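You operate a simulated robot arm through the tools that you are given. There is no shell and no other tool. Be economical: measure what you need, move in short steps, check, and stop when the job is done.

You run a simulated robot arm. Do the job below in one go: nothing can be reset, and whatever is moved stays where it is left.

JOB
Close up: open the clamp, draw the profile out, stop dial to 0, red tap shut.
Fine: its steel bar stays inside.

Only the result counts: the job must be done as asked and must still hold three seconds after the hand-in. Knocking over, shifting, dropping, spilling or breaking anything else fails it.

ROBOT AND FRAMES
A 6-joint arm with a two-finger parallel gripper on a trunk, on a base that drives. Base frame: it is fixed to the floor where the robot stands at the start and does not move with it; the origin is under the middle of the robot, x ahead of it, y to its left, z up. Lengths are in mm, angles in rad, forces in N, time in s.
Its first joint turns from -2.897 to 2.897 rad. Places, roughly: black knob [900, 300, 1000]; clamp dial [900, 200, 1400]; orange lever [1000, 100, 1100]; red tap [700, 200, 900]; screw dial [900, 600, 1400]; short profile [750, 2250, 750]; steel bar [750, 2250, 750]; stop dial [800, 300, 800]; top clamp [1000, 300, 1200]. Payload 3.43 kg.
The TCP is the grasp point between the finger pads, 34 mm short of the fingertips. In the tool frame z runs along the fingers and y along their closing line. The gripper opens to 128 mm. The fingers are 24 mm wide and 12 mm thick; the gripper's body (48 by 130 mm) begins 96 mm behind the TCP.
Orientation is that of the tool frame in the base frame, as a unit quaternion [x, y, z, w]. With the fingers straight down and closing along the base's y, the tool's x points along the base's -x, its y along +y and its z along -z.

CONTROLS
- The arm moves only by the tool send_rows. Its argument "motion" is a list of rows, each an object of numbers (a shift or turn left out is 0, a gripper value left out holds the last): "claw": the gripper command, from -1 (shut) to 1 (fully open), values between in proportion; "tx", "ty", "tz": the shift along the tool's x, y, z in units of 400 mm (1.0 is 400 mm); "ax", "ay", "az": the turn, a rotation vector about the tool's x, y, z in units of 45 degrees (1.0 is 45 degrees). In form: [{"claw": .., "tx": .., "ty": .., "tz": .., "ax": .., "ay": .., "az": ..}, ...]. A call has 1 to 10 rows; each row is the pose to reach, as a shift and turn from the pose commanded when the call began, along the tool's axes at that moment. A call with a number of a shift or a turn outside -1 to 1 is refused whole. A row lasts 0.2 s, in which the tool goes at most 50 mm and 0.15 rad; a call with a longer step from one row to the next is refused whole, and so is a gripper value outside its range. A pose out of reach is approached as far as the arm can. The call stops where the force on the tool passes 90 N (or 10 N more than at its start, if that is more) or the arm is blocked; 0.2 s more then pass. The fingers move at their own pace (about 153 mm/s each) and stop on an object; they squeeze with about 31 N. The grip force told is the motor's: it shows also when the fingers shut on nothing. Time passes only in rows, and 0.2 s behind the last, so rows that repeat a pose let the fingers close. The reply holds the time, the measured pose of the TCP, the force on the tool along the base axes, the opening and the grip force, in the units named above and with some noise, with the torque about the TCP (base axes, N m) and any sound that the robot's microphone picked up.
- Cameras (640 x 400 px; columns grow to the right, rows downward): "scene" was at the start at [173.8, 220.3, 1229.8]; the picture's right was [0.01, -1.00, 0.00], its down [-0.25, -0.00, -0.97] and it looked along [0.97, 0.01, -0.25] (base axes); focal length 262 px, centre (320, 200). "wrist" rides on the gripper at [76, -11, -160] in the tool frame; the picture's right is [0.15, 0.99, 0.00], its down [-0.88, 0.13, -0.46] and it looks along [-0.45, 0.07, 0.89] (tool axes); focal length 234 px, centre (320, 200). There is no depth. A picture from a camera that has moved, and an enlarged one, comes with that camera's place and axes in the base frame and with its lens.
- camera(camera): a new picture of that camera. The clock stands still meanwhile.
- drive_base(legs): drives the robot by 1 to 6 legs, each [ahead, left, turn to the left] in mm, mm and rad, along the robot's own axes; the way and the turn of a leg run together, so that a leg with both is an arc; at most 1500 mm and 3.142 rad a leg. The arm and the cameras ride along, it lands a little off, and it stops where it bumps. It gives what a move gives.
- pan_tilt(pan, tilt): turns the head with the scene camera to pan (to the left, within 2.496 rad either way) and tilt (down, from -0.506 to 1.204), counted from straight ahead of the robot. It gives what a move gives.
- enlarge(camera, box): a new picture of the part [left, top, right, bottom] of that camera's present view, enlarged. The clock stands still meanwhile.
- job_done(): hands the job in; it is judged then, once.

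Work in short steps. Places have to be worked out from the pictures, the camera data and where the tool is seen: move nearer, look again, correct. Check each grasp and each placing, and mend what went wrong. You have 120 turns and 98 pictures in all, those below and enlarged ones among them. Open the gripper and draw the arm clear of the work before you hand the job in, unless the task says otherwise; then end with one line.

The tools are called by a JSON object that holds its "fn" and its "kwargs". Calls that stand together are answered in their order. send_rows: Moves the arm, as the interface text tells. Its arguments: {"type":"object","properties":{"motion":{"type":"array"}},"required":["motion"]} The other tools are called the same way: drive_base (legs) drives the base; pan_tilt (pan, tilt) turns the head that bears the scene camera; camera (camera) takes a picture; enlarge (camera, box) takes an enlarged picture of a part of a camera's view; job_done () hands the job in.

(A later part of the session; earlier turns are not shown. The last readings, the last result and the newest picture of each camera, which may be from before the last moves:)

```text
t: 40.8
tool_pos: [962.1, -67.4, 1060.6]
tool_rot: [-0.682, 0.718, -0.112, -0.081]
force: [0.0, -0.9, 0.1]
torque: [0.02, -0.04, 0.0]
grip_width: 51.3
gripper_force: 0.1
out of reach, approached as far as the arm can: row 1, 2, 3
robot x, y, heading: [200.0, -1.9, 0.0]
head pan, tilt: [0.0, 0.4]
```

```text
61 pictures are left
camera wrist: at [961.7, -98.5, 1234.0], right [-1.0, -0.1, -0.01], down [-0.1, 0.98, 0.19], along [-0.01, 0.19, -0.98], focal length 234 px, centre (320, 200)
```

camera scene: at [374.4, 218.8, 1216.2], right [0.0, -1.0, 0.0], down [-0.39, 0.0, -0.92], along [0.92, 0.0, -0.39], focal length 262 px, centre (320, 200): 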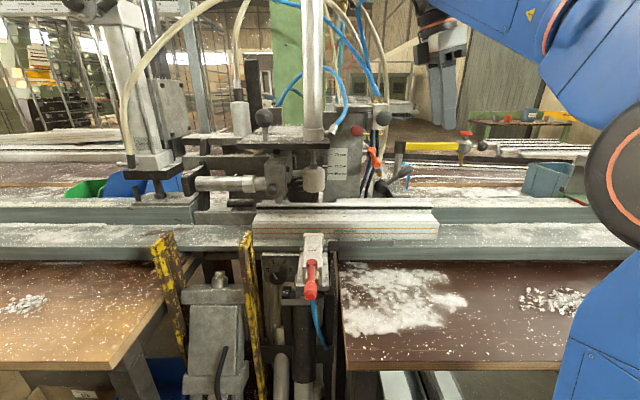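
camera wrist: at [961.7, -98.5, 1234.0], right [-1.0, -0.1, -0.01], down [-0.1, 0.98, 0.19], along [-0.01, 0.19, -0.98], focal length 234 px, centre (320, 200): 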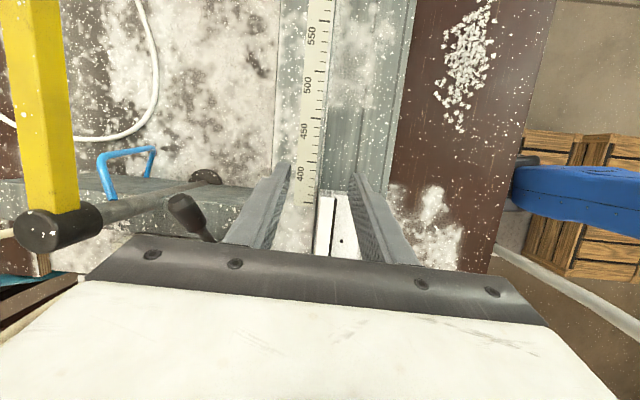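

A wrist roll limit causes a 16° tilt toward −y, which doesn't affect a pinch along x. I'll command that tilt explicitly so the pose is exactly reachable and stays constant during the pull.

{"fn": "send_rows", "kwargs": {"motion": [{"ay": 0.18}, {"ay": 0.36}, {"ay": 0.4}]}}

{"fn": "camera", "kwargs": {"camera": "wrist"}}

```text
t: 41.6
tool_pos: [961.5, -67.6, 1058.5]
tool_rot: [-0.656, 0.696, -0.217, -0.194]
force: [0.2, -0.4, 0.6]
torque: [0.0, 0.01, -0.02]
grip_width: 51.1
gripper_force: 0.0
robot x, y, heading: [203.4, -1.3, -0.001]
head pan, tilt: [0.0, 0.4]
```

```text
60 pictures are left
camera wrist: at [964.8, -41.8, 1232.5], right [-1.0, -0.08, 0.03], down [-0.08, 0.99, -0.12], along [-0.02, -0.12, -0.99], focal length 234 px, centre (320, 200)
```

wrist: 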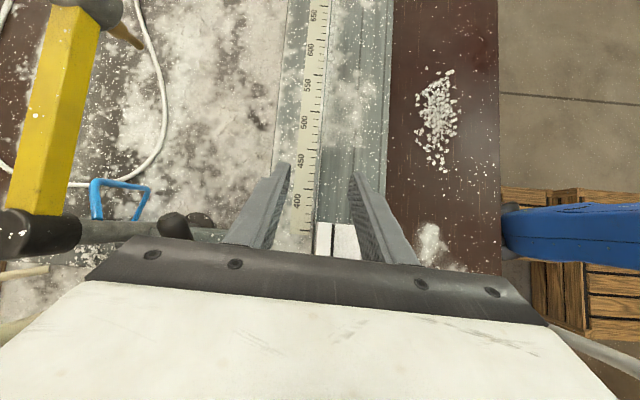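

The commanded pose resets to the actual one each call, so I'll rotate back most of it.

{"fn": "send_rows", "kwargs": {"motion": [{"ay": -0.18}, {"ay": -0.34}]}}

```text
t: 42.2
tool_pos: [961.8, -66.6, 1057.0]
tool_rot: [-0.679, 0.716, -0.127, -0.098]
force: [0.3, -0.1, -0.5]
torque: [0.01, 0.02, 0.0]
grip_width: 51.2
gripper_force: 0.0
robot x, y, heading: [202.3, -1.1, 0.001]
head pan, tilt: [0.0, 0.4]
```

Now I'll move to directly above the flange end, at about (954, −25, 1030).

{"fn": "send_rows", "kwargs": {"motion": [{"tx": -0.06, "ty": 0.014, "tz": 0.015}, {"tx": -0.1185, "ty": 0.0275, "tz": 0.0306}]}}

{"fn": "camera", "kwargs": {"camera": "wrist"}}

{"fn": "enlarge", "kwargs": {"camera": "scene", "box": [340, 120, 500, 245]}}

```text
t: 42.8
tool_pos: [953.3, -25.2, 1029.9]
tool_rot: [-0.679, 0.716, -0.128, -0.098]
force: [-1.3, 0.4, 0.1]
torque: [0.0, -0.01, -0.02]
grip_width: 51.2
gripper_force: 0.0
robot x, y, heading: [201.6, 0.7, -0.001]
head pan, tilt: [0.0, 0.4]
```

```text
59 pictures are left
camera wrist: at [955.2, -47.5, 1205.7], right [-1.0, -0.09, 0.0], down [-0.09, 0.98, 0.15], along [-0.01, 0.15, -0.99], focal length 234 px, centre (320, 200)
```

wrist: 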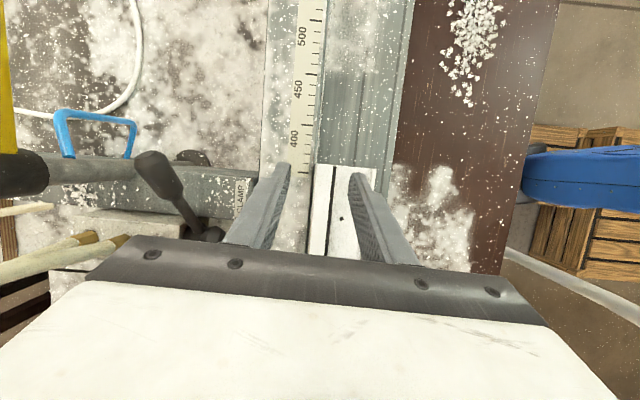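

```text
3.20 times, centred on (420, 182) of scene
camera zoom: at [374.4, 218.7, 1216.2], right [0.0, -1.0, 0.0], down [-0.39, 0.0, -0.92], along [0.92, 0.0, -0.39], focal length 838 px, centre (0, 256)
```

zoom: 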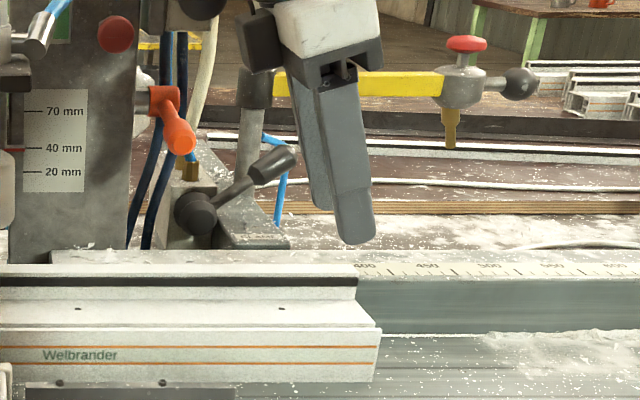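

The fingers are centred over the flange. I'll descend 39 mm in steps.

{"fn": "send_rows", "kwargs": {"motion": [{"tx": -0.0117, "ty": 0.0018, "tz": 0.0355}, {"tx": -0.0234, "ty": 0.0036, "tz": 0.071}, {"tx": -0.0273, "ty": 0.0042, "tz": 0.083}, {"tx": -0.0305, "ty": 0.0047, "tz": 0.0924}]}}

{"fn": "enlarge", "kwargs": {"camera": "scene", "box": [380, 170, 480, 245]}}

{"fn": "enlarge", "kwargs": {"camera": "wrist", "box": [240, 130, 400, 260]}}

```text
t: 43.8
tool_pos: [953.2, -24.6, 990.1]
tool_rot: [-0.679, 0.716, -0.127, -0.098]
force: [-0.1, -0.1, 0.1]
torque: [-0.04, 0.0, -0.02]
grip_width: 51.1
gripper_force: 0.0
robot x, y, heading: [202.7, -3.7, 0.004]
head pan, tilt: [0.0, 0.4]
```

```text
5.33 times, centred on (430, 208) of scene
camera zoom: at [374.4, 218.8, 1216.2], right [0.0, -1.0, 0.0], down [-0.39, 0.0, -0.92], along [0.92, 0.0, -0.39], focal length 1396 px, centre (-267, 160)
```

zoom: 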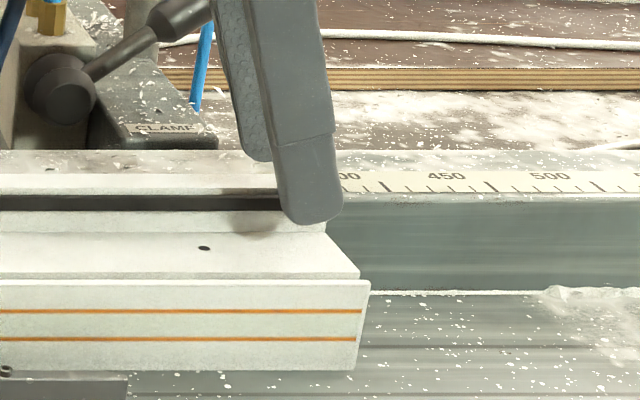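

```text
3.08 times, centred on (320, 195) of wrist
camera zoom: at [955.0, -46.3, 1167.0], right [-1.0, -0.09, 0.0], down [-0.09, 0.98, 0.15], along [-0.01, 0.15, -0.99], focal length 720 px, centre (320, 215)
```

zoom: 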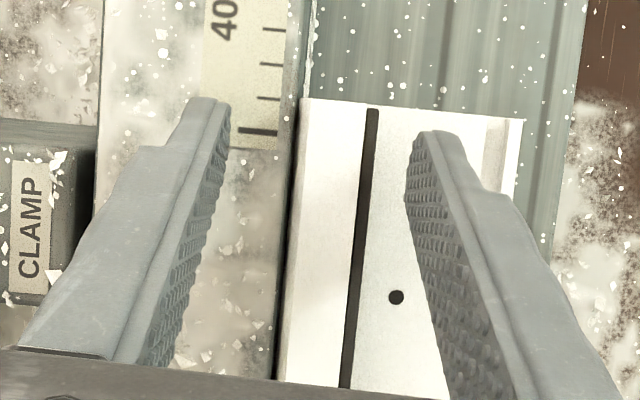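

No contact yet. I'll step down a few more millimetres watching for contact with the wall top.

{"fn": "send_rows", "kwargs": {"motion": [{"tx": -0.0023, "tz": 0.0071}, {"tx": -0.0047, "tz": 0.0142}]}}

{"fn": "enlarge", "kwargs": {"camera": "scene", "box": [390, 180, 470, 230]}}

```text
t: 44.4
tool_pos: [954.7, -24.5, 986.9]
tool_rot: [-0.679, 0.716, -0.128, -0.098]
force: [-0.4, 0.1, -0.4]
torque: [-0.03, 0.01, 0.0]
grip_width: 51.1
gripper_force: 0.0
robot x, y, heading: [197.7, -0.2, -0.001]
head pan, tilt: [0.0, 0.4]
```

```text
8.00 times, centred on (430, 205) of scene
camera zoom: at [374.4, 218.8, 1216.2], right [0.0, -1.0, 0.0], down [-0.39, 0.0, -0.92], along [0.92, 0.0, -0.39], focal length 2094 px, centre (-560, 160)
```

zoom: 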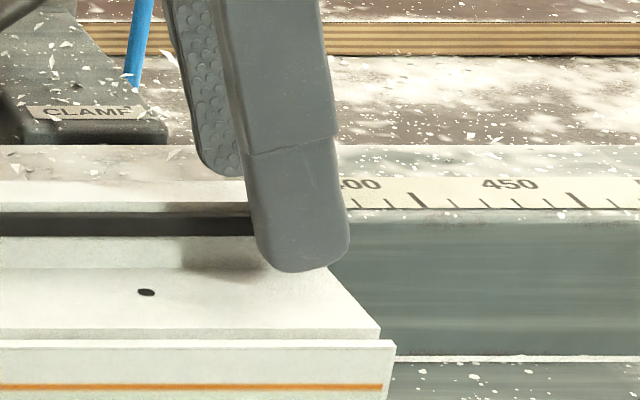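

There is still clearance, so I'll continue down in small steps.

{"fn": "send_rows", "kwargs": {"motion": [{"tx": -0.0016, "tz": 0.0047}, {"tx": -0.0031, "tz": 0.0095}, {"tx": -0.0047, "tz": 0.0142}]}}

{"fn": "enlarge", "kwargs": {"camera": "scene", "box": [390, 180, 470, 230]}}

```text
t: 45.2
tool_pos: [953.6, -23.5, 983.6]
tool_rot: [-0.679, 0.716, -0.131, -0.095]
force: [0.6, 6.5, 56.2]
torque: [0.18, -1.66, 0.23]
grip_width: 53.5
gripper_force: 2.0
robot x, y, heading: [202.7, 0.2, -0.0]
head pan, tilt: [0.0, 0.4]
```

```text
8.00 times, centred on (430, 205) of scene
camera zoom: at [372.7, 219.2, 1216.4], right [0.0, -1.0, 0.0], down [-0.39, 0.0, -0.92], along [0.92, 0.0, -0.39], focal length 2094 px, centre (-560, 160)
```

zoom: 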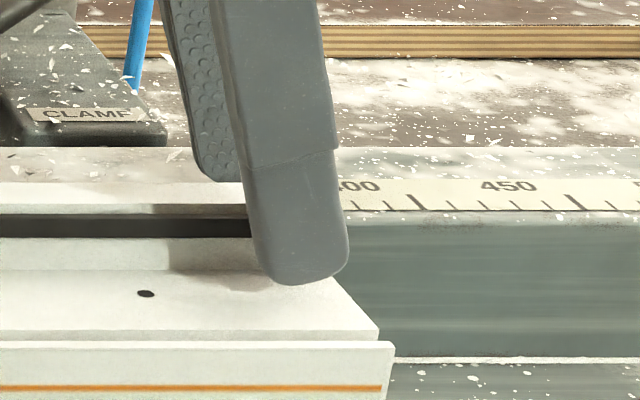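

Contact is at the rear finger (+30 mm in x), on the wall top. I'll lift 2 mm and close on the flange.

{"fn": "send_rows", "kwargs": {"motion": [{"tx": 0.0025, "tz": -0.0075}, {"tx": 0.0025, "tz": -0.0075, "claw": -1}, {"tx": 0.0025, "tz": -0.0075}, {"tx": 0.0025, "tz": -0.0075}]}}

{"fn": "enlarge", "kwargs": {"camera": "scene", "box": [390, 180, 470, 230]}}

{"fn": "enlarge", "kwargs": {"camera": "wrist", "box": [240, 130, 400, 260]}}

```text
t: 46.2
tool_pos: [955.7, -23.8, 985.5]
tool_rot: [-0.679, 0.716, -0.13, -0.096]
force: [45.5, -1.7, 57.2]
torque: [-0.06, -2.63, -0.03]
grip_width: 29.3
gripper_force: 30.9
robot x, y, heading: [205.5, -2.5, -0.0]
head pan, tilt: [0.0, 0.4]
```

```text
8.00 times, centred on (430, 205) of scene
camera zoom: at [374.4, 218.7, 1216.2], right [0.0, -1.0, 0.0], down [-0.39, 0.0, -0.92], along [0.92, 0.0, -0.39], focal length 2094 px, centre (-560, 160)
```

zoom: 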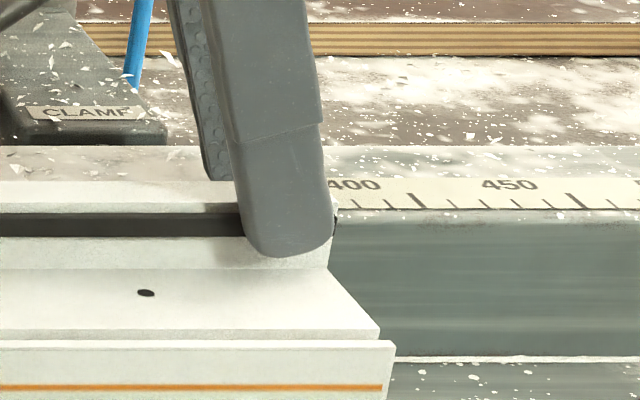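

```text
3.08 times, centred on (320, 195) of wrist
camera zoom: at [955.9, -46.2, 1160.6], right [-1.0, -0.09, -0.01], down [-0.09, 0.98, 0.15], along [-0.01, 0.15, -0.99], focal length 720 px, centre (320, 215)
```

zoom: 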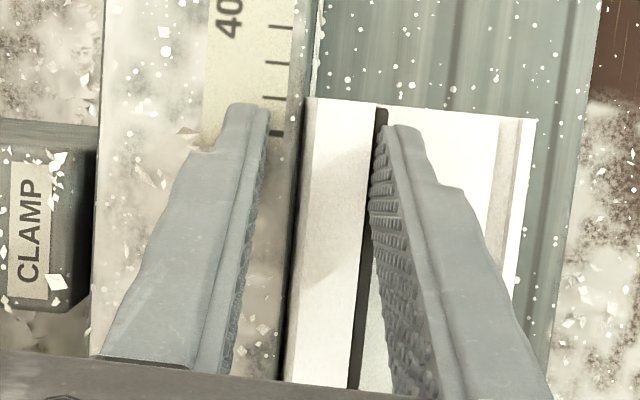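

The rear finger is stuck by friction on the wall top (Fz 57, Fx 45). I'll open slightly, lift 4 mm and close again.

{"fn": "send_rows", "kwargs": {"motion": [{"claw": -0.35}, {"tx": 0.005, "tz": -0.0142, "claw": -0.35}, {"tx": 0.005, "tz": -0.0142, "claw": -0.35}, {"tx": 0.005, "tz": -0.0142, "claw": -1}, {"tx": 0.005, "tz": -0.0142}, {"tx": 0.005, "tz": -0.0142}]}}

{"fn": "enlarge", "kwargs": {"camera": "wrist", "box": [240, 130, 400, 260]}}

```text
t: 47.6
tool_pos: [952.4, -24.6, 989.0]
tool_rot: [-0.679, 0.716, -0.128, -0.099]
force: [-38.4, 1.9, -14.5]
torque: [-0.44, 1.38, 0.3]
grip_width: 21.0
gripper_force: 30.5
robot x, y, heading: [198.0, -0.1, -0.001]
head pan, tilt: [0.0, 0.4]
```

```text
3.08 times, centred on (320, 195) of wrist
camera zoom: at [953.8, -45.9, 1164.5], right [-1.0, -0.09, 0.0], down [-0.09, 0.98, 0.15], along [-0.01, 0.15, -0.99], focal length 720 px, centre (320, 215)
```

zoom: 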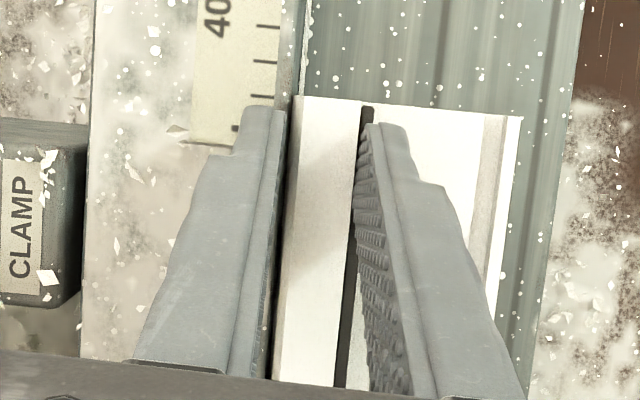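

Width 21 mm suggests the flange is nearly gripped, but there is a net −38 N in x. I'll shift the tool 4 mm toward −x to balance.

{"fn": "send_rows", "kwargs": {"motion": [{"ty": 0.005}, {"ty": 0.01}, {"ty": 0.01}]}}

{"fn": "enlarge", "kwargs": {"camera": "scene", "box": [390, 180, 470, 230]}}

```text
t: 48.4
tool_pos: [950.5, -24.0, 989.5]
tool_rot: [-0.679, 0.716, -0.128, -0.097]
force: [-0.5, -2.3, 0.4]
torque: [0.71, 0.28, 0.58]
grip_width: 20.9
gripper_force: 30.7
robot x, y, heading: [199.5, -0.9, -0.005]
head pan, tilt: [0.0, 0.4]
```

```text
8.00 times, centred on (430, 205) of scene
camera zoom: at [374.9, 218.7, 1216.2], right [0.0, -1.0, 0.0], down [-0.39, 0.0, -0.92], along [0.92, 0.0, -0.39], focal length 2094 px, centre (-560, 160)
```

zoom: 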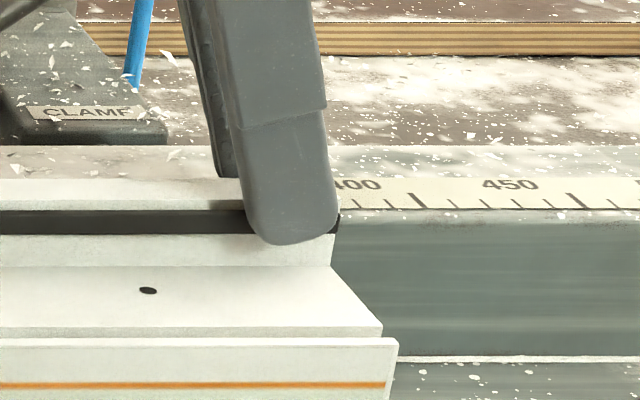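

Both fingers now hold the flange and forces are balanced. I'll pull gently 20 mm along −y as a test.

{"fn": "send_rows", "kwargs": {"motion": [{"tx": 0.0071, "ty": -0.0003, "tz": 0.0024}, {"tx": 0.0166, "ty": -0.0008, "tz": 0.0055}, {"tx": 0.0308, "ty": -0.0015, "tz": 0.0103}, {"tx": 0.0474, "ty": -0.0023, "tz": 0.0158}]}}

{"fn": "enlarge", "kwargs": {"camera": "scene", "box": [260, 150, 480, 287]}}

```text
t: 49.4
tool_pos: [949.3, -43.6, 987.9]
tool_rot: [-0.68, 0.716, -0.127, -0.098]
force: [-2.4, 3.0, -0.1]
torque: [0.31, 0.44, 0.65]
grip_width: 20.6
gripper_force: 30.5
robot x, y, heading: [199.9, -2.2, 0.0]
head pan, tilt: [0.0, 0.4]
```

```text
2.91 times, centred on (370, 218) of scene
camera zoom: at [374.3, 219.0, 1216.2], right [0.0, -1.0, 0.0], down [-0.39, 0.0, -0.92], along [0.92, 0.0, -0.39], focal length 761 px, centre (174, 146)
```

zoom: 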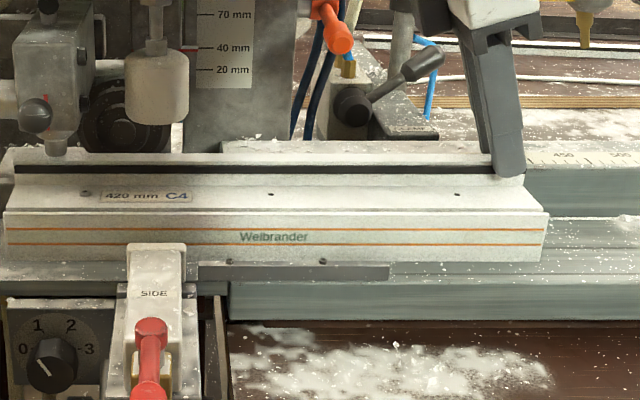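

The profile slides freely at about 3 N. I'll pull another 80 mm slowly and check the left end for the bar.

{"fn": "send_rows", "kwargs": {"motion": [{"tx": 0.0095, "ty": -0.0005, "tz": 0.0032}, {"tx": 0.026, "ty": -0.0013, "tz": 0.0087}, {"tx": 0.0474, "ty": -0.0023, "tz": 0.0158}, {"tx": 0.0711, "ty": -0.0034, "tz": 0.0237}, {"tx": 0.0948, "ty": -0.0046, "tz": 0.0316}, {"tx": 0.1185, "ty": -0.0057, "tz": 0.0395}, {"tx": 0.1422, "ty": -0.0069, "tz": 0.0474}, {"tx": 0.1611, "ty": -0.0078, "tz": 0.0537}, {"tx": 0.1753, "ty": -0.0085, "tz": 0.0585}, {"tx": 0.1848, "ty": -0.0089, "tz": 0.0616}]}}

{"fn": "camera", "kwargs": {"camera": "scene"}}

{"fn": "enlarge", "kwargs": {"camera": "scene", "box": [230, 180, 340, 248]}}

```text
t: 51.6
tool_pos: [949.0, -123.4, 989.6]
tool_rot: [-0.679, 0.716, -0.127, -0.098]
force: [-1.7, 1.6, 0.2]
torque: [-0.03, 0.23, 0.71]
grip_width: 20.7
gripper_force: 31.1
robot x, y, heading: [201.5, -1.3, -0.003]
head pan, tilt: [0.0, 0.4]
```

```text
48 pictures are left
camera scene: at [374.5, 218.8, 1216.2], right [0.0, -1.0, 0.0], down [-0.39, 0.0, -0.92], along [0.92, 0.0, -0.39], focal length 262 px, centre (320, 200)
```

scene: 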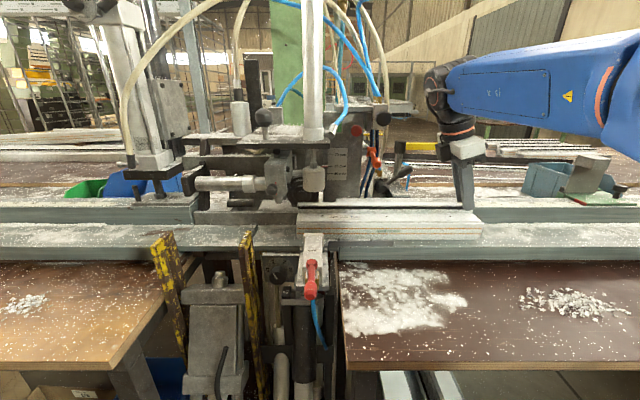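

```text
5.82 times, centred on (285, 214) of scene
camera zoom: at [374.5, 218.8, 1216.2], right [0.0, -1.0, 0.0], down [-0.39, 0.0, -0.92], along [0.92, 0.0, -0.39], focal length 1523 px, centre (524, 118)
```

zoom: 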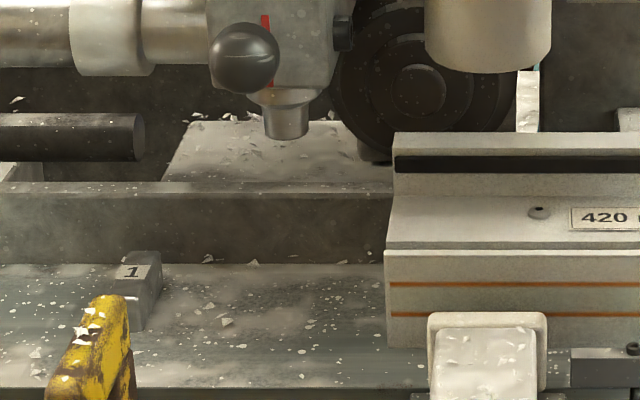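

No bar protrudes on the left, and stop block "1" is standing in the rail. Before pulling further I'll check the fixture on the right along the path.

{"fn": "enlarge", "kwargs": {"camera": "scene", "box": [430, 130, 640, 261]}}

```text
3.05 times, centred on (535, 196) of scene
camera zoom: at [374.5, 218.8, 1216.2], right [0.0, -1.0, 0.0], down [-0.39, 0.0, -0.92], along [0.92, 0.0, -0.39], focal length 798 px, centre (-335, 214)
```

zoom: 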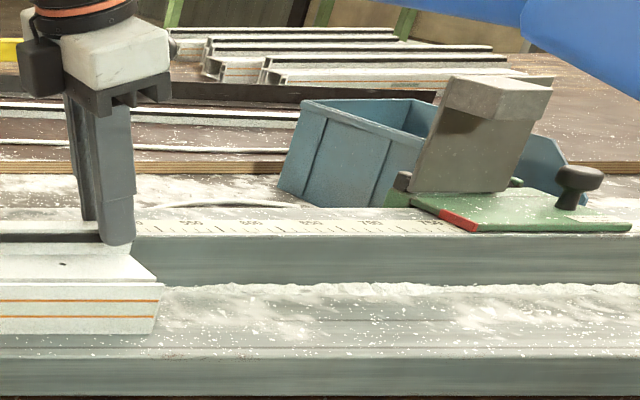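

The green carriage sits on the wall at y < −415, so I may pull until TCP y ≈ −370, leaving the profile's left end near y≈25, clear of the machine. I'll pull the next 123 mm.

{"fn": "send_rows", "kwargs": {"motion": [{"tx": 0.0119, "ty": -0.0006, "tz": 0.004}, {"tx": 0.0356, "ty": -0.0017, "tz": 0.0119}, {"tx": 0.0687, "ty": -0.0033, "tz": 0.0229}, {"tx": 0.1067, "ty": -0.0052, "tz": 0.0356}, {"tx": 0.1446, "ty": -0.007, "tz": 0.0482}, {"tx": 0.1825, "ty": -0.0089, "tz": 0.0608}, {"tx": 0.2204, "ty": -0.0107, "tz": 0.0735}, {"tx": 0.2536, "ty": -0.0123, "tz": 0.0845}, {"tx": 0.2773, "ty": -0.0135, "tz": 0.0924}, {"tx": 0.2915, "ty": -0.0141, "tz": 0.0972}]}}

{"fn": "send_rows", "kwargs": {"motion": [{"tx": 0.0119, "ty": -0.0006, "tz": 0.004}, {"tx": 0.0356, "ty": -0.0017, "tz": 0.0119}, {"tx": 0.0687, "ty": -0.0033, "tz": 0.0229}, {"tx": 0.1067, "ty": -0.0052, "tz": 0.0356}, {"tx": 0.1446, "ty": -0.007, "tz": 0.0482}, {"tx": 0.1825, "ty": -0.0089, "tz": 0.0608}, {"tx": 0.2204, "ty": -0.0107, "tz": 0.0735}, {"tx": 0.2536, "ty": -0.0123, "tz": 0.0845}, {"tx": 0.2773, "ty": -0.0135, "tz": 0.0924}, {"tx": 0.2915, "ty": -0.0141, "tz": 0.0972}]}}

{"fn": "camera", "kwargs": {"camera": "scene"}}

```text
t: 53.8
tool_pos: [950.0, -244.5, 989.8]
tool_rot: [-0.679, 0.716, -0.128, -0.098]
force: [-1.7, 2.3, 0.1]
torque: [0.25, 0.23, 0.75]
grip_width: 20.5
gripper_force: 30.7
robot x, y, heading: [201.1, 0.9, -0.003]
head pan, tilt: [0.0, 0.4]
```

```text
t: 56.0
tool_pos: [950.2, -366.8, 989.8]
tool_rot: [-0.679, 0.716, -0.129, -0.099]
force: [-2.7, 2.6, 0.2]
torque: [0.46, 0.35, 0.71]
grip_width: 20.6
gripper_force: 31.5
robot x, y, heading: [200.2, 1.0, -0.001]
head pan, tilt: [0.0, 0.4]
```

```text
45 pictures are left
camera scene: at [374.4, 218.8, 1216.2], right [0.0, -1.0, 0.0], down [-0.39, 0.0, -0.92], along [0.92, 0.0, -0.39], focal length 262 px, centre (320, 200)
```

scene: 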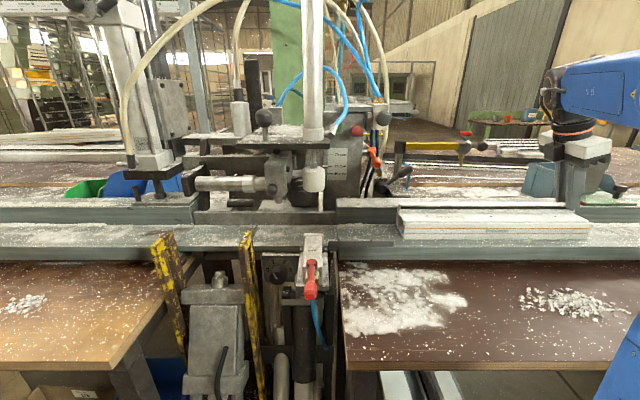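

The profile is clear of the machine and nothing remains in the channel. I'll release and lift away.

{"fn": "send_rows", "kwargs": {"motion": [{"claw": -0.5}, {"claw": -0.5}, {"claw": -0.5, "tx": 0.02, "tz": -0.06}, {"tx": 0.05, "tz": -0.16}, {"tx": 0.05, "tz": -0.26}, {"tx": 0.05, "tz": -0.34}]}}

{"fn": "camera", "kwargs": {"camera": "wrist"}}

{"fn": "enlarge", "kwargs": {"camera": "scene", "box": [380, 180, 620, 260]}}

```text
t: 57.4
tool_pos: [944.8, -343.3, 1123.8]
tool_rot: [-0.679, 0.716, -0.128, -0.098]
force: [0.7, 0.8, 0.0]
torque: [0.02, 0.04, 0.04]
grip_width: 32.0
gripper_force: 0.1
robot x, y, heading: [202.3, -1.8, -0.005]
head pan, tilt: [0.0, 0.4]
```

```text
44 pictures are left
camera wrist: at [944.9, -365.6, 1299.5], right [-1.0, -0.09, 0.0], down [-0.09, 0.98, 0.15], along [-0.01, 0.15, -0.99], focal length 234 px, centre (320, 200)
```

wrist: 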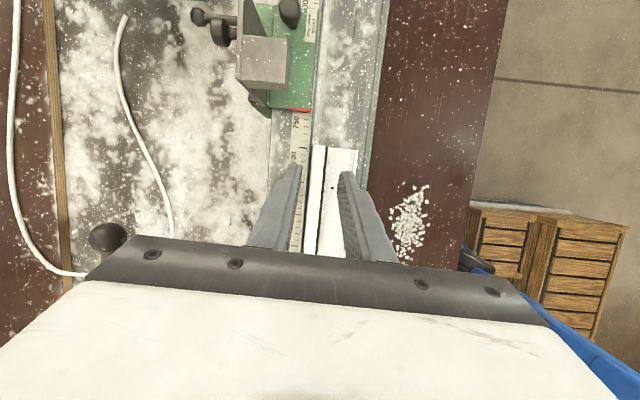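

```text
2.67 times, centred on (500, 220) of scene
camera zoom: at [374.5, 218.7, 1216.2], right [0.0, -1.0, 0.0], down [-0.39, 0.0, -0.92], along [0.92, 0.0, -0.39], focal length 698 px, centre (-160, 147)
```

zoom: 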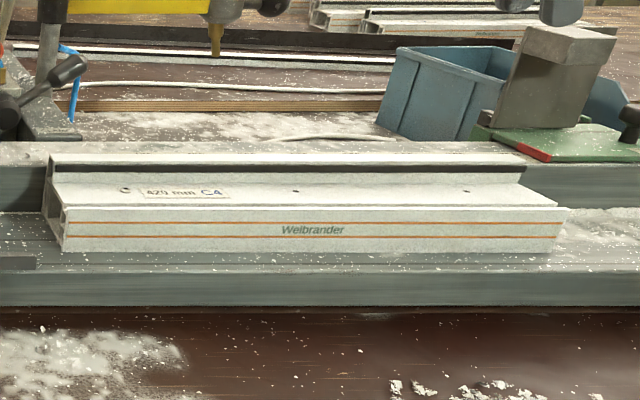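

Profile released. Next is the stop dial, which I triangulate at about (821, 307, 854). I'll zoom in on dial and tap.

{"fn": "enlarge", "kwargs": {"camera": "scene", "box": [250, 225, 346, 321]}}

{"fn": "enlarge", "kwargs": {"camera": "scene", "box": [140, 210, 340, 335]}}

```text
4.17 times, centred on (298, 273) of scene
camera zoom: at [374.5, 218.7, 1216.2], right [0.0, -1.0, 0.0], down [-0.39, 0.0, -0.92], along [0.92, 0.0, -0.39], focal length 1090 px, centre (412, -104)
```

zoom: 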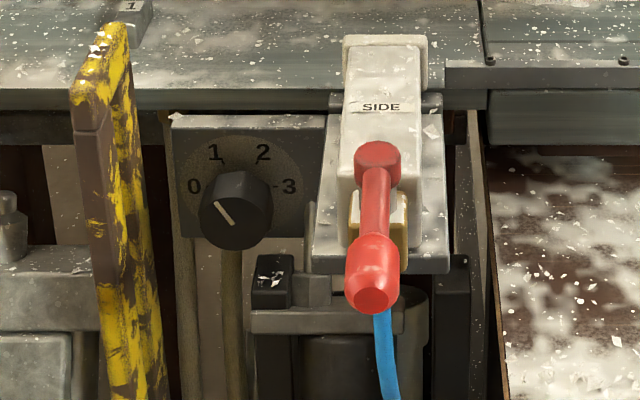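

```text
3.20 times, centred on (240, 272) of scene
camera zoom: at [374.5, 218.7, 1216.2], right [0.0, -1.0, 0.0], down [-0.39, 0.0, -0.92], along [0.92, 0.0, -0.39], focal length 838 px, centre (576, -32)
```

zoom: 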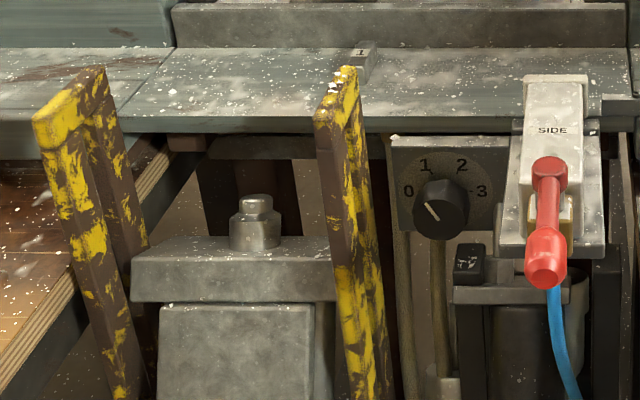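

The pointer reads 1 and the knob is at about (821, 307, 854), so I must turn it 60° counter-clockwise to 0. I'll back the base by 180 mm for working room, then restore the forward-facing tool orientation.

{"fn": "drive_base", "kwargs": {"legs": [[-180, 0, 0]]}}

{"fn": "send_rows", "kwargs": {"motion": [{"az": -0.19}, {"az": -0.38}, {"az": -0.57}, {"az": -0.76}, {"az": -0.95}, {"az": -1.0}]}}

{"fn": "send_rows", "kwargs": {"motion": [{"az": -0.19}, {"az": -0.38}, {"az": -0.57}, {"az": -0.76}, {"az": -0.95}, {"az": -1.0}]}}

```text
t: 59.0
tool_pos: [758.2, -343.4, 1124.0]
tool_rot: [-0.678, 0.717, -0.128, -0.097]
force: [1.0, 0.2, 0.9]
torque: [0.04, 0.01, -0.02]
grip_width: 31.9
gripper_force: 0.0
robot x, y, heading: [16.3, 2.9, -0.003]
head pan, tilt: [0.0, 0.4]
```

```text
t: 60.4
tool_pos: [757.9, -345.0, 1124.0]
tool_rot: [0.901, -0.402, 0.08, 0.139]
force: [-0.2, 0.1, 0.8]
torque: [0.01, 0.0, 0.01]
grip_width: 32.0
gripper_force: 0.0
robot x, y, heading: [19.1, 4.3, 0.001]
head pan, tilt: [0.0, 0.4]
```

```text
t: 61.8
tool_pos: [758.6, -343.9, 1123.2]
tool_rot: [0.987, -0.026, 0.021, 0.16]
force: [-0.1, -0.5, 0.0]
torque: [0.03, -0.02, -0.01]
grip_width: 32.0
gripper_force: 0.1
robot x, y, heading: [18.6, -0.3, -0.001]
head pan, tilt: [0.0, 0.4]
```

Now I'll remove the 18° tilt while drawing back, then pitch forward again.

{"fn": "send_rows", "kwargs": {"motion": [{"ax": 0.14, "tx": -0.1}, {"ax": 0.28, "tx": -0.2}, {"ax": 0.41, "tx": -0.3}, {"ax": 0.41, "tx": -0.38, "ty": -0.08}, {"ax": 0.41, "tx": -0.38, "ty": -0.18}, {"ax": 0.41, "tx": -0.38, "ty": -0.28}]}}

{"fn": "send_rows", "kwargs": {"motion": [{"ay": 0.19, "tz": 0.1}, {"ay": 0.38, "tz": 0.2}, {"ay": 0.57, "tz": 0.3}, {"ay": 0.76, "tz": 0.3, "ty": -0.1}, {"ay": 0.95, "tz": 0.3, "ty": -0.2}, {"ay": 1.0, "tz": 0.3, "ty": -0.3}]}}

{"fn": "send_rows", "kwargs": {"motion": [{"ay": 0.19}, {"ay": 0.38}, {"ay": 0.57}, {"ay": 0.76}, {"ay": 0.95}, {"ay": 1.0}]}}

```text
t: 63.2
tool_pos: [614.7, -221.9, 1098.5]
tool_rot: [0.99, -0.026, -0.017, 0.136]
force: [0.9, 1.0, 1.3]
torque: [0.01, 0.05, -0.03]
grip_width: 31.9
gripper_force: 0.0
out of reach, approached as far as the arm can: row 1, 2, 3, 4, 5, 6
robot x, y, heading: [13.4, 1.0, -0.003]
head pan, tilt: [0.0, 0.4]
```

```text
t: 64.6
tool_pos: [614.9, -136.3, 950.9]
tool_rot: [0.921, 0.027, 0.364, 0.137]
force: [0.4, -0.3, -0.3]
torque: [0.01, 0.03, 0.0]
grip_width: 32.0
gripper_force: 0.1
out of reach, approached as far as the arm can: row 1, 2, 3, 4, 5
robot x, y, heading: [15.1, 0.8, -0.002]
head pan, tilt: [0.0, 0.4]
```

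```text
t: 66.0
tool_pos: [622.0, -118.7, 965.5]
tool_rot: [0.737, 0.053, 0.659, 0.141]
force: [-1.0, -0.7, 0.4]
torque: [-0.03, 0.01, 0.01]
grip_width: 32.1
gripper_force: 0.0
out of reach, approached as far as the arm can: row 1, 2, 3, 4, 5, 6
robot x, y, heading: [18.2, 0.2, -0.003]
head pan, tilt: [0.0, 0.4]
```

A residual roll of about −16° remains from a wrist limit, but the dial turn goes in that same direction, so it's usable. I'll move left in front of the machine, toward y≈300, with a slight yaw correction.

{"fn": "send_rows", "kwargs": {"motion": [{"tx": 0.027, "ty": -0.1, "tz": -0.022}, {"tx": 0.054, "ty": -0.2, "tz": -0.044}, {"tx": 0.08, "ty": -0.3, "tz": -0.066, "ax": 0.05}, {"tx": 0.107, "ty": -0.4, "tz": -0.088, "ax": 0.1}, {"tx": 0.134, "ty": -0.5, "tz": -0.11, "ax": 0.17}, {"tx": 0.161, "ty": -0.6, "tz": -0.131, "ax": 0.17}, {"tx": 0.188, "ty": -0.7, "tz": -0.153, "ax": 0.17}, {"tx": 0.214, "ty": -0.8, "tz": -0.175, "ax": 0.17}, {"tx": 0.241, "ty": -0.9, "tz": -0.197, "ax": 0.17}, {"tx": 0.268, "ty": -0.995, "tz": -0.219, "ax": 0.17}]}}

{"fn": "camera", "kwargs": {"camera": "wrist"}}

```text
t: 68.4
tool_pos: [646.0, 241.0, 976.6]
tool_rot: [0.746, 0.03, 0.65, 0.142]
force: [0.2, -0.2, -0.1]
torque: [0.01, 0.05, 0.02]
grip_width: 31.7
gripper_force: 0.2
out of reach, approached as far as the arm can: row 1, 2, 3, 4
robot x, y, heading: [20.6, -3.8, -0.015]
head pan, tilt: [0.0, 0.4]
stopped in row 10: the arm was blocked; the commanded pose is now the measured one
```

```text
40 pictures are left
camera wrist: at [502.1, 296.1, 1064.0], right [-0.11, -0.91, 0.39], down [-0.6, -0.25, -0.76], along [0.79, -0.32, -0.52], focal length 234 px, centre (320, 200)
```

wrist: 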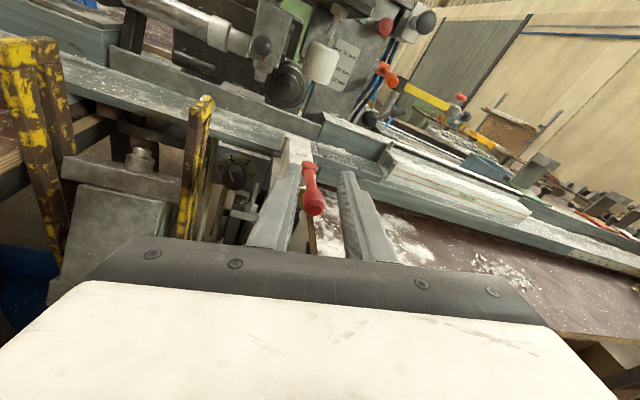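

The arm was blocked at the last row. I'll look with the scene camera to see what is close.

{"fn": "camera", "kwargs": {"camera": "scene"}}

```text
39 pictures are left
camera scene: at [194.1, 214.8, 1216.3], right [-0.01, -1.0, 0.0], down [-0.39, 0.0, -0.92], along [0.92, -0.01, -0.39], focal length 262 px, centre (320, 200)
```

scene: 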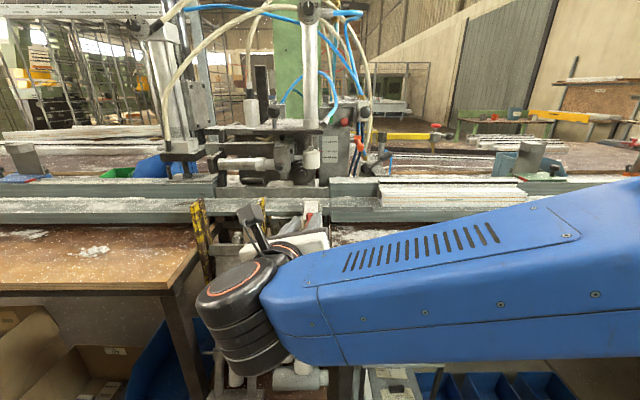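

The arm is strongly folded here, which likely causes the blocking and limits. Backing the base another 180 mm gives a more extended posture and pulls the fingers away from the tap.

{"fn": "drive_base", "kwargs": {"legs": [[-180, 0, 0.012]]}}

{"fn": "send_rows", "kwargs": {"motion": [{"az": 0.1, "tx": 0.02}, {"az": 0.2, "tx": 0.04}, {"az": 0.34, "tx": 0.06}]}}

{"fn": "camera", "kwargs": {"camera": "scene"}}

```text
t: 69.9
tool_pos: [460.4, 251.4, 974.6]
tool_rot: [0.745, 0.037, 0.652, 0.136]
force: [0.5, 0.8, 0.0]
torque: [0.01, 0.01, -0.02]
grip_width: 32.0
gripper_force: 0.0
robot x, y, heading: [-160.9, 0.8, 0.007]
head pan, tilt: [0.0, 0.4]
```

```text
t: 70.7
tool_pos: [464.5, 257.4, 999.2]
tool_rot: [0.744, -0.065, 0.663, 0.049]
force: [0.5, 0.1, 0.4]
torque: [-0.01, 0.01, 0.04]
grip_width: 32.0
gripper_force: 0.0
robot x, y, heading: [-161.4, -4.1, 0.005]
head pan, tilt: [0.0, 0.4]
```

```text
38 pictures are left
camera scene: at [10.1, 218.0, 1216.2], right [0.01, -1.0, 0.0], down [-0.39, 0.0, -0.92], along [0.92, 0.0, -0.39], focal length 262 px, centre (320, 200)
```

scene: 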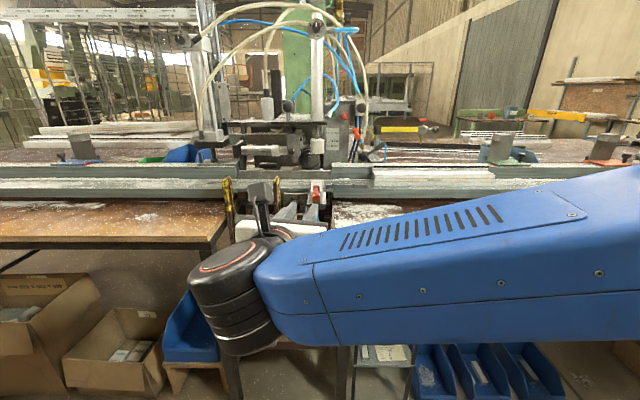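

The roll limit is released. I'll straighten the tool and go to a staging point in front of the dial, at about (650, 307, 854).

{"fn": "send_rows", "kwargs": {"motion": [{"tx": -0.052, "ty": -0.032, "tz": 0.079, "ax": 0.07, "ay": 0.05}, {"tx": -0.104, "ty": -0.0645, "tz": 0.158, "ax": 0.14, "ay": 0.1}, {"tx": -0.156, "ty": -0.097, "tz": 0.2375, "ax": 0.2, "ay": 0.147}, {"tx": -0.208, "ty": -0.129, "tz": 0.317, "ax": 0.2, "ay": 0.147}, {"tx": -0.26, "ty": -0.161, "tz": 0.396, "ax": 0.2, "ay": 0.147}, {"tx": -0.312, "ty": -0.1935, "tz": 0.475, "ax": 0.2, "ay": 0.147, "claw": 0.0}]}}

{"fn": "camera", "kwargs": {"camera": "wrist"}}

{"fn": "camera", "kwargs": {"camera": "scene"}}

```text
t: 72.1
tool_pos: [649.4, 305.9, 855.9]
tool_rot: [0.706, -0.008, 0.708, -0.007]
force: [-0.7, -1.1, 0.5]
torque: [0.0, 0.0, 0.0]
grip_width: 64.0
gripper_force: 0.0
robot x, y, heading: [-161.5, -0.2, 0.007]
head pan, tilt: [0.0, 0.4]
```

```text
37 pictures are left
camera wrist: at [489.8, 315.2, 931.7], right [0.0, -0.99, 0.13], down [-0.45, -0.11, -0.88], along [0.89, -0.06, -0.45], focal length 234 px, centre (320, 200)
```

wrist: 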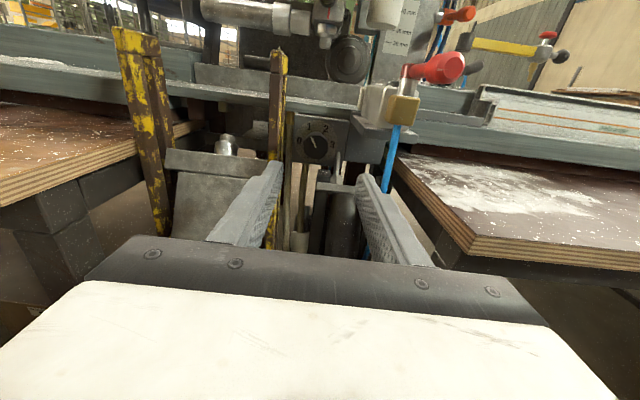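

```text
36 pictures are left
camera scene: at [9.9, 217.8, 1216.2], right [0.0, -1.0, 0.0], down [-0.39, 0.0, -0.92], along [0.92, 0.0, -0.39], focal length 262 px, centre (320, 200)
```

scene: 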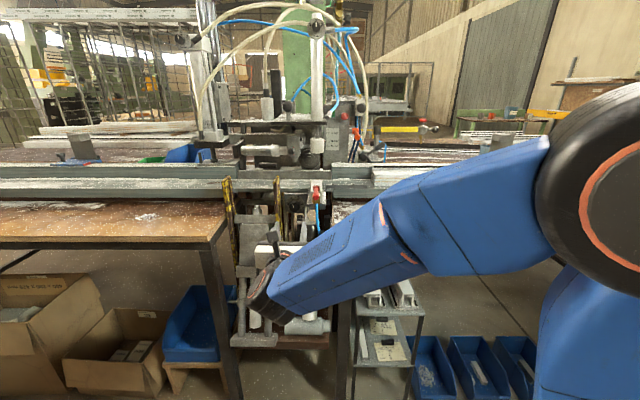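

The reach is fine now and the dial is straight ahead. I'll enlarge for exact centring and pointer angle.

{"fn": "enlarge", "kwargs": {"camera": "wrist", "box": [260, 80, 420, 190]}}

```text
3.64 times, centred on (340, 135) of wrist
camera zoom: at [489.8, 315.2, 931.7], right [0.0, -0.99, 0.13], down [-0.45, -0.11, -0.88], along [0.89, -0.06, -0.45], focal length 852 px, centre (247, 436)
```

zoom: 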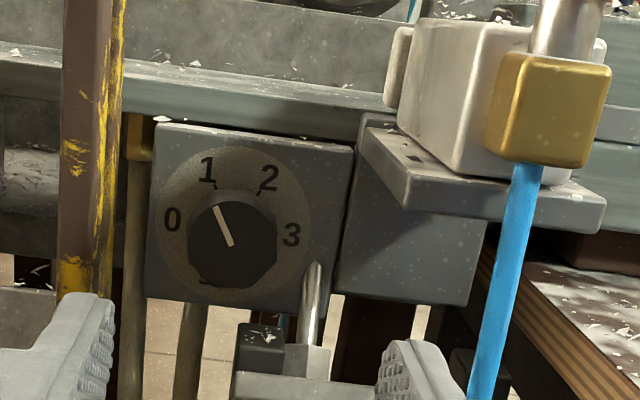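

The knob centre is at y≈309, z≈852, and the pointer is at 1. I'll pre-roll −18° to clear the small rod at lower right, set the opening to 46 mm, and advance to x≈760.

{"fn": "send_rows", "kwargs": {"motion": [{"az": -0.18, "tx": -0.01, "ty": -0.008, "claw": -0.28}, {"az": -0.4, "tx": -0.01, "ty": -0.008}, {"az": -0.4, "tx": -0.01, "ty": -0.008, "tz": 0.1}, {"az": -0.4, "tx": -0.01, "ty": -0.008, "tz": 0.2}, {"az": -0.4, "tx": -0.01, "ty": -0.008, "tz": 0.277}]}}

{"fn": "camera", "kwargs": {"camera": "wrist"}}

```text
refused: row 2 steps farther than a row can; nothing moved
```

```text
34 pictures are left
camera wrist: at [489.8, 315.2, 931.7], right [0.0, -0.99, 0.13], down [-0.45, -0.11, -0.88], along [0.89, -0.06, -0.45], focal length 234 px, centre (320, 200)
```

wrist: 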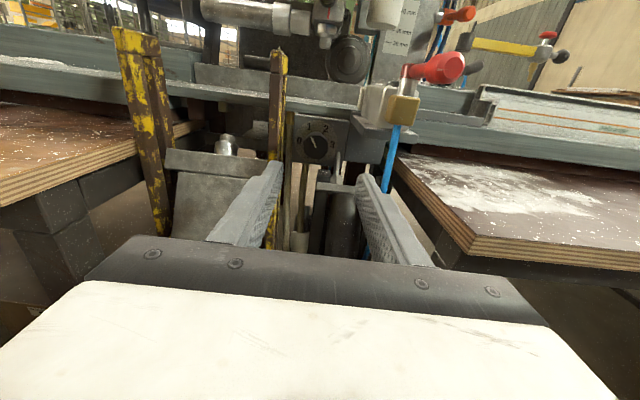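

The call was refused for too large a turn per row, so I'll resend it with smaller roll steps.

{"fn": "send_rows", "kwargs": {"motion": [{"az": -0.15, "tx": -0.01, "ty": -0.008, "claw": -0.28}, {"az": -0.3, "tx": -0.01, "ty": -0.008}, {"az": -0.4, "tx": -0.01, "ty": -0.008, "tz": 0.05}, {"az": -0.4, "tx": -0.01, "ty": -0.008, "tz": 0.15}, {"az": -0.4, "tx": -0.01, "ty": -0.008, "tz": 0.24}, {"az": -0.4, "tx": -0.01, "ty": -0.008, "tz": 0.277}]}}

{"fn": "camera", "kwargs": {"camera": "wrist"}}

```text
t: 73.5
tool_pos: [760.3, 310.5, 848.8]
tool_rot: [0.698, 0.103, 0.701, 0.106]
force: [-0.3, -0.4, -0.3]
torque: [0.02, 0.02, 0.02]
grip_width: 46.3
gripper_force: 0.0
robot x, y, heading: [-165.1, -3.1, 0.008]
head pan, tilt: [0.0, 0.4]
```

```text
33 pictures are left
camera wrist: at [599.7, 343.2, 918.8], right [0.0, -0.9, 0.43], down [-0.45, -0.38, -0.81], along [0.89, -0.2, -0.41], focal length 234 px, centre (320, 200)
```

wrist: 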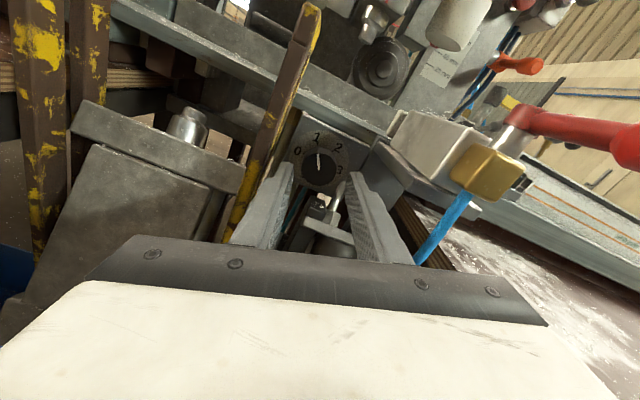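

The knob is well centred, about 4 mm high. I'll correct upward and advance until the tips nearly touch the panel.

{"fn": "send_rows", "kwargs": {"motion": [{"tx": 0.0108, "ty": 0.003, "tz": 0.02}, {"tx": 0.0108, "ty": 0.003, "tz": 0.05}, {"tx": 0.0108, "ty": 0.003, "tz": 0.075}]}}

{"fn": "enlarge", "kwargs": {"camera": "wrist", "box": [220, 90, 420, 260]}}

```text
t: 74.3
tool_pos: [790.7, 310.8, 856.5]
tool_rot: [0.698, 0.104, 0.701, 0.105]
force: [0.4, 0.2, -0.2]
torque: [0.05, -0.02, -0.01]
grip_width: 46.0
gripper_force: 0.1
robot x, y, heading: [-162.1, -4.5, 0.005]
head pan, tilt: [0.0, 0.4]
```

```text
2.35 times, centred on (320, 175) of wrist
camera zoom: at [630.9, 342.8, 923.3], right [0.0, -0.9, 0.43], down [-0.45, -0.38, -0.81], along [0.89, -0.2, -0.41], focal length 551 px, centre (320, 259)
```

zoom: 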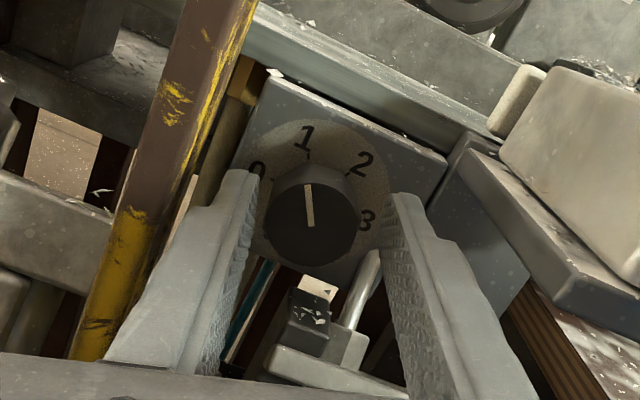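

The knob is between the tips. I'll shift 2 mm to +y, go 5 mm deeper and close.

{"fn": "send_rows", "kwargs": {"motion": [{"ty": -0.005, "tx": -0.002, "tz": 0.006}, {"ty": -0.005, "tx": -0.002, "tz": 0.0125}, {"ty": -0.005, "tx": -0.002, "tz": 0.0125, "claw": -1}, {"ty": -0.005, "tx": -0.002, "tz": 0.0125}, {"ty": -0.005, "tx": -0.002, "tz": 0.0125}]}}

{"fn": "enlarge", "kwargs": {"camera": "wrist", "box": [220, 90, 420, 260]}}

```text
t: 75.5
tool_pos: [794.4, 311.8, 853.9]
tool_rot: [0.698, 0.104, 0.701, 0.104]
force: [-3.2, -5.5, 0.2]
torque: [-0.07, -0.06, -0.16]
grip_width: 37.4
gripper_force: 45.0
robot x, y, heading: [-161.0, -4.2, 0.006]
head pan, tilt: [0.0, 0.4]
```

```text
2.35 times, centred on (320, 175) of wrist
camera zoom: at [635.4, 344.5, 921.4], right [0.0, -0.9, 0.43], down [-0.45, -0.38, -0.81], along [0.89, -0.2, -0.41], focal length 551 px, centre (320, 259)
```

zoom: 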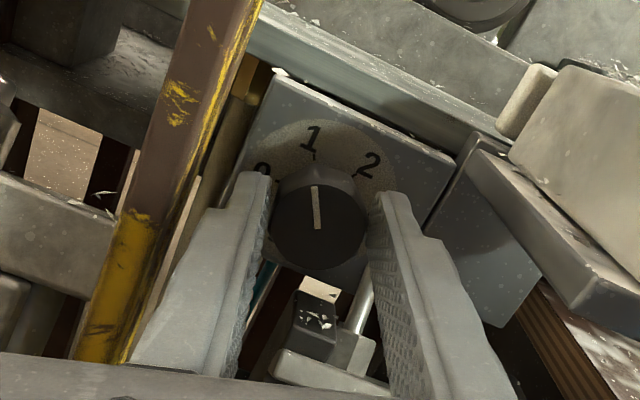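

The grip is firm at 37.4 mm. I'll turn 60° counter-clockwise (az −1.333).

{"fn": "send_rows", "kwargs": {"motion": [{"az": -0.15}, {"az": -0.3}, {"az": -0.45}, {"az": -0.6}, {"az": -0.75}, {"az": -0.9}, {"az": -1.05}, {"az": -1.2}, {"az": -1.333}]}}

{"fn": "camera", "kwargs": {"camera": "wrist"}}

```text
refused: -1.05 is not a number from -1 to 1
```

```text
30 pictures are left
camera wrist: at [635.4, 344.5, 921.4], right [0.0, -0.9, 0.43], down [-0.45, -0.38, -0.81], along [0.89, -0.2, -0.41], focal length 234 px, centre (320, 200)
```

wrist: 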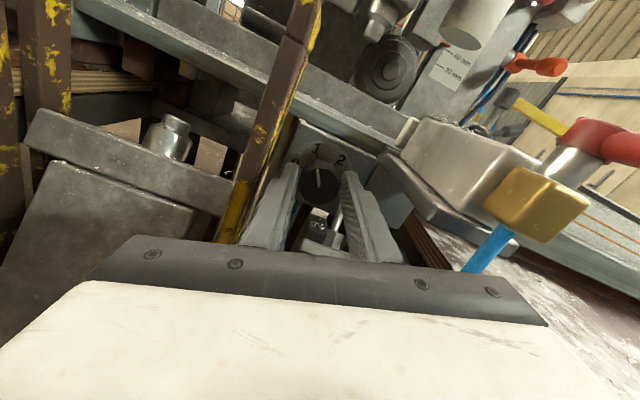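

The call exceeded the ±1 range, so I'll split it into two.

{"fn": "send_rows", "kwargs": {"motion": [{"az": -0.15}, {"az": -0.3}, {"az": -0.45}, {"az": -0.6}, {"az": -0.75}]}}

{"fn": "send_rows", "kwargs": {"motion": [{"az": -0.15}, {"az": -0.3}, {"az": -0.45}, {"az": -0.583}]}}

{"fn": "enlarge", "kwargs": {"camera": "wrist", "box": [220, 90, 420, 260]}}

```text
t: 76.7
tool_pos: [795.2, 315.1, 851.1]
tool_rot: [0.638, 0.303, 0.639, 0.303]
force: [14.5, 22.3, -7.9]
torque: [0.12, -0.2, 1.45]
grip_width: 37.3
gripper_force: 44.8
robot x, y, heading: [-159.2, 0.0, 0.001]
head pan, tilt: [0.0, 0.4]
```

```text
t: 77.7
tool_pos: [796.1, 314.8, 848.5]
tool_rot: [0.553, 0.442, 0.552, 0.44]
force: [2.0, 45.2, -33.0]
torque: [0.23, 0.91, 1.3]
grip_width: 37.3
gripper_force: 44.9
robot x, y, heading: [-160.5, -2.3, 0.005]
head pan, tilt: [0.0, 0.4]
```

```text
2.35 times, centred on (320, 175) of wrist
camera zoom: at [635.4, 391.1, 855.1], right [0.0, -0.08, 1.0], down [-0.45, -0.89, -0.07], along [0.89, -0.45, -0.04], focal length 551 px, centre (320, 259)
```

zoom: 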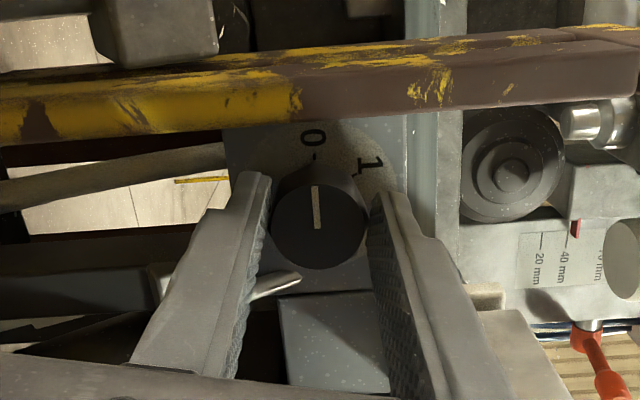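

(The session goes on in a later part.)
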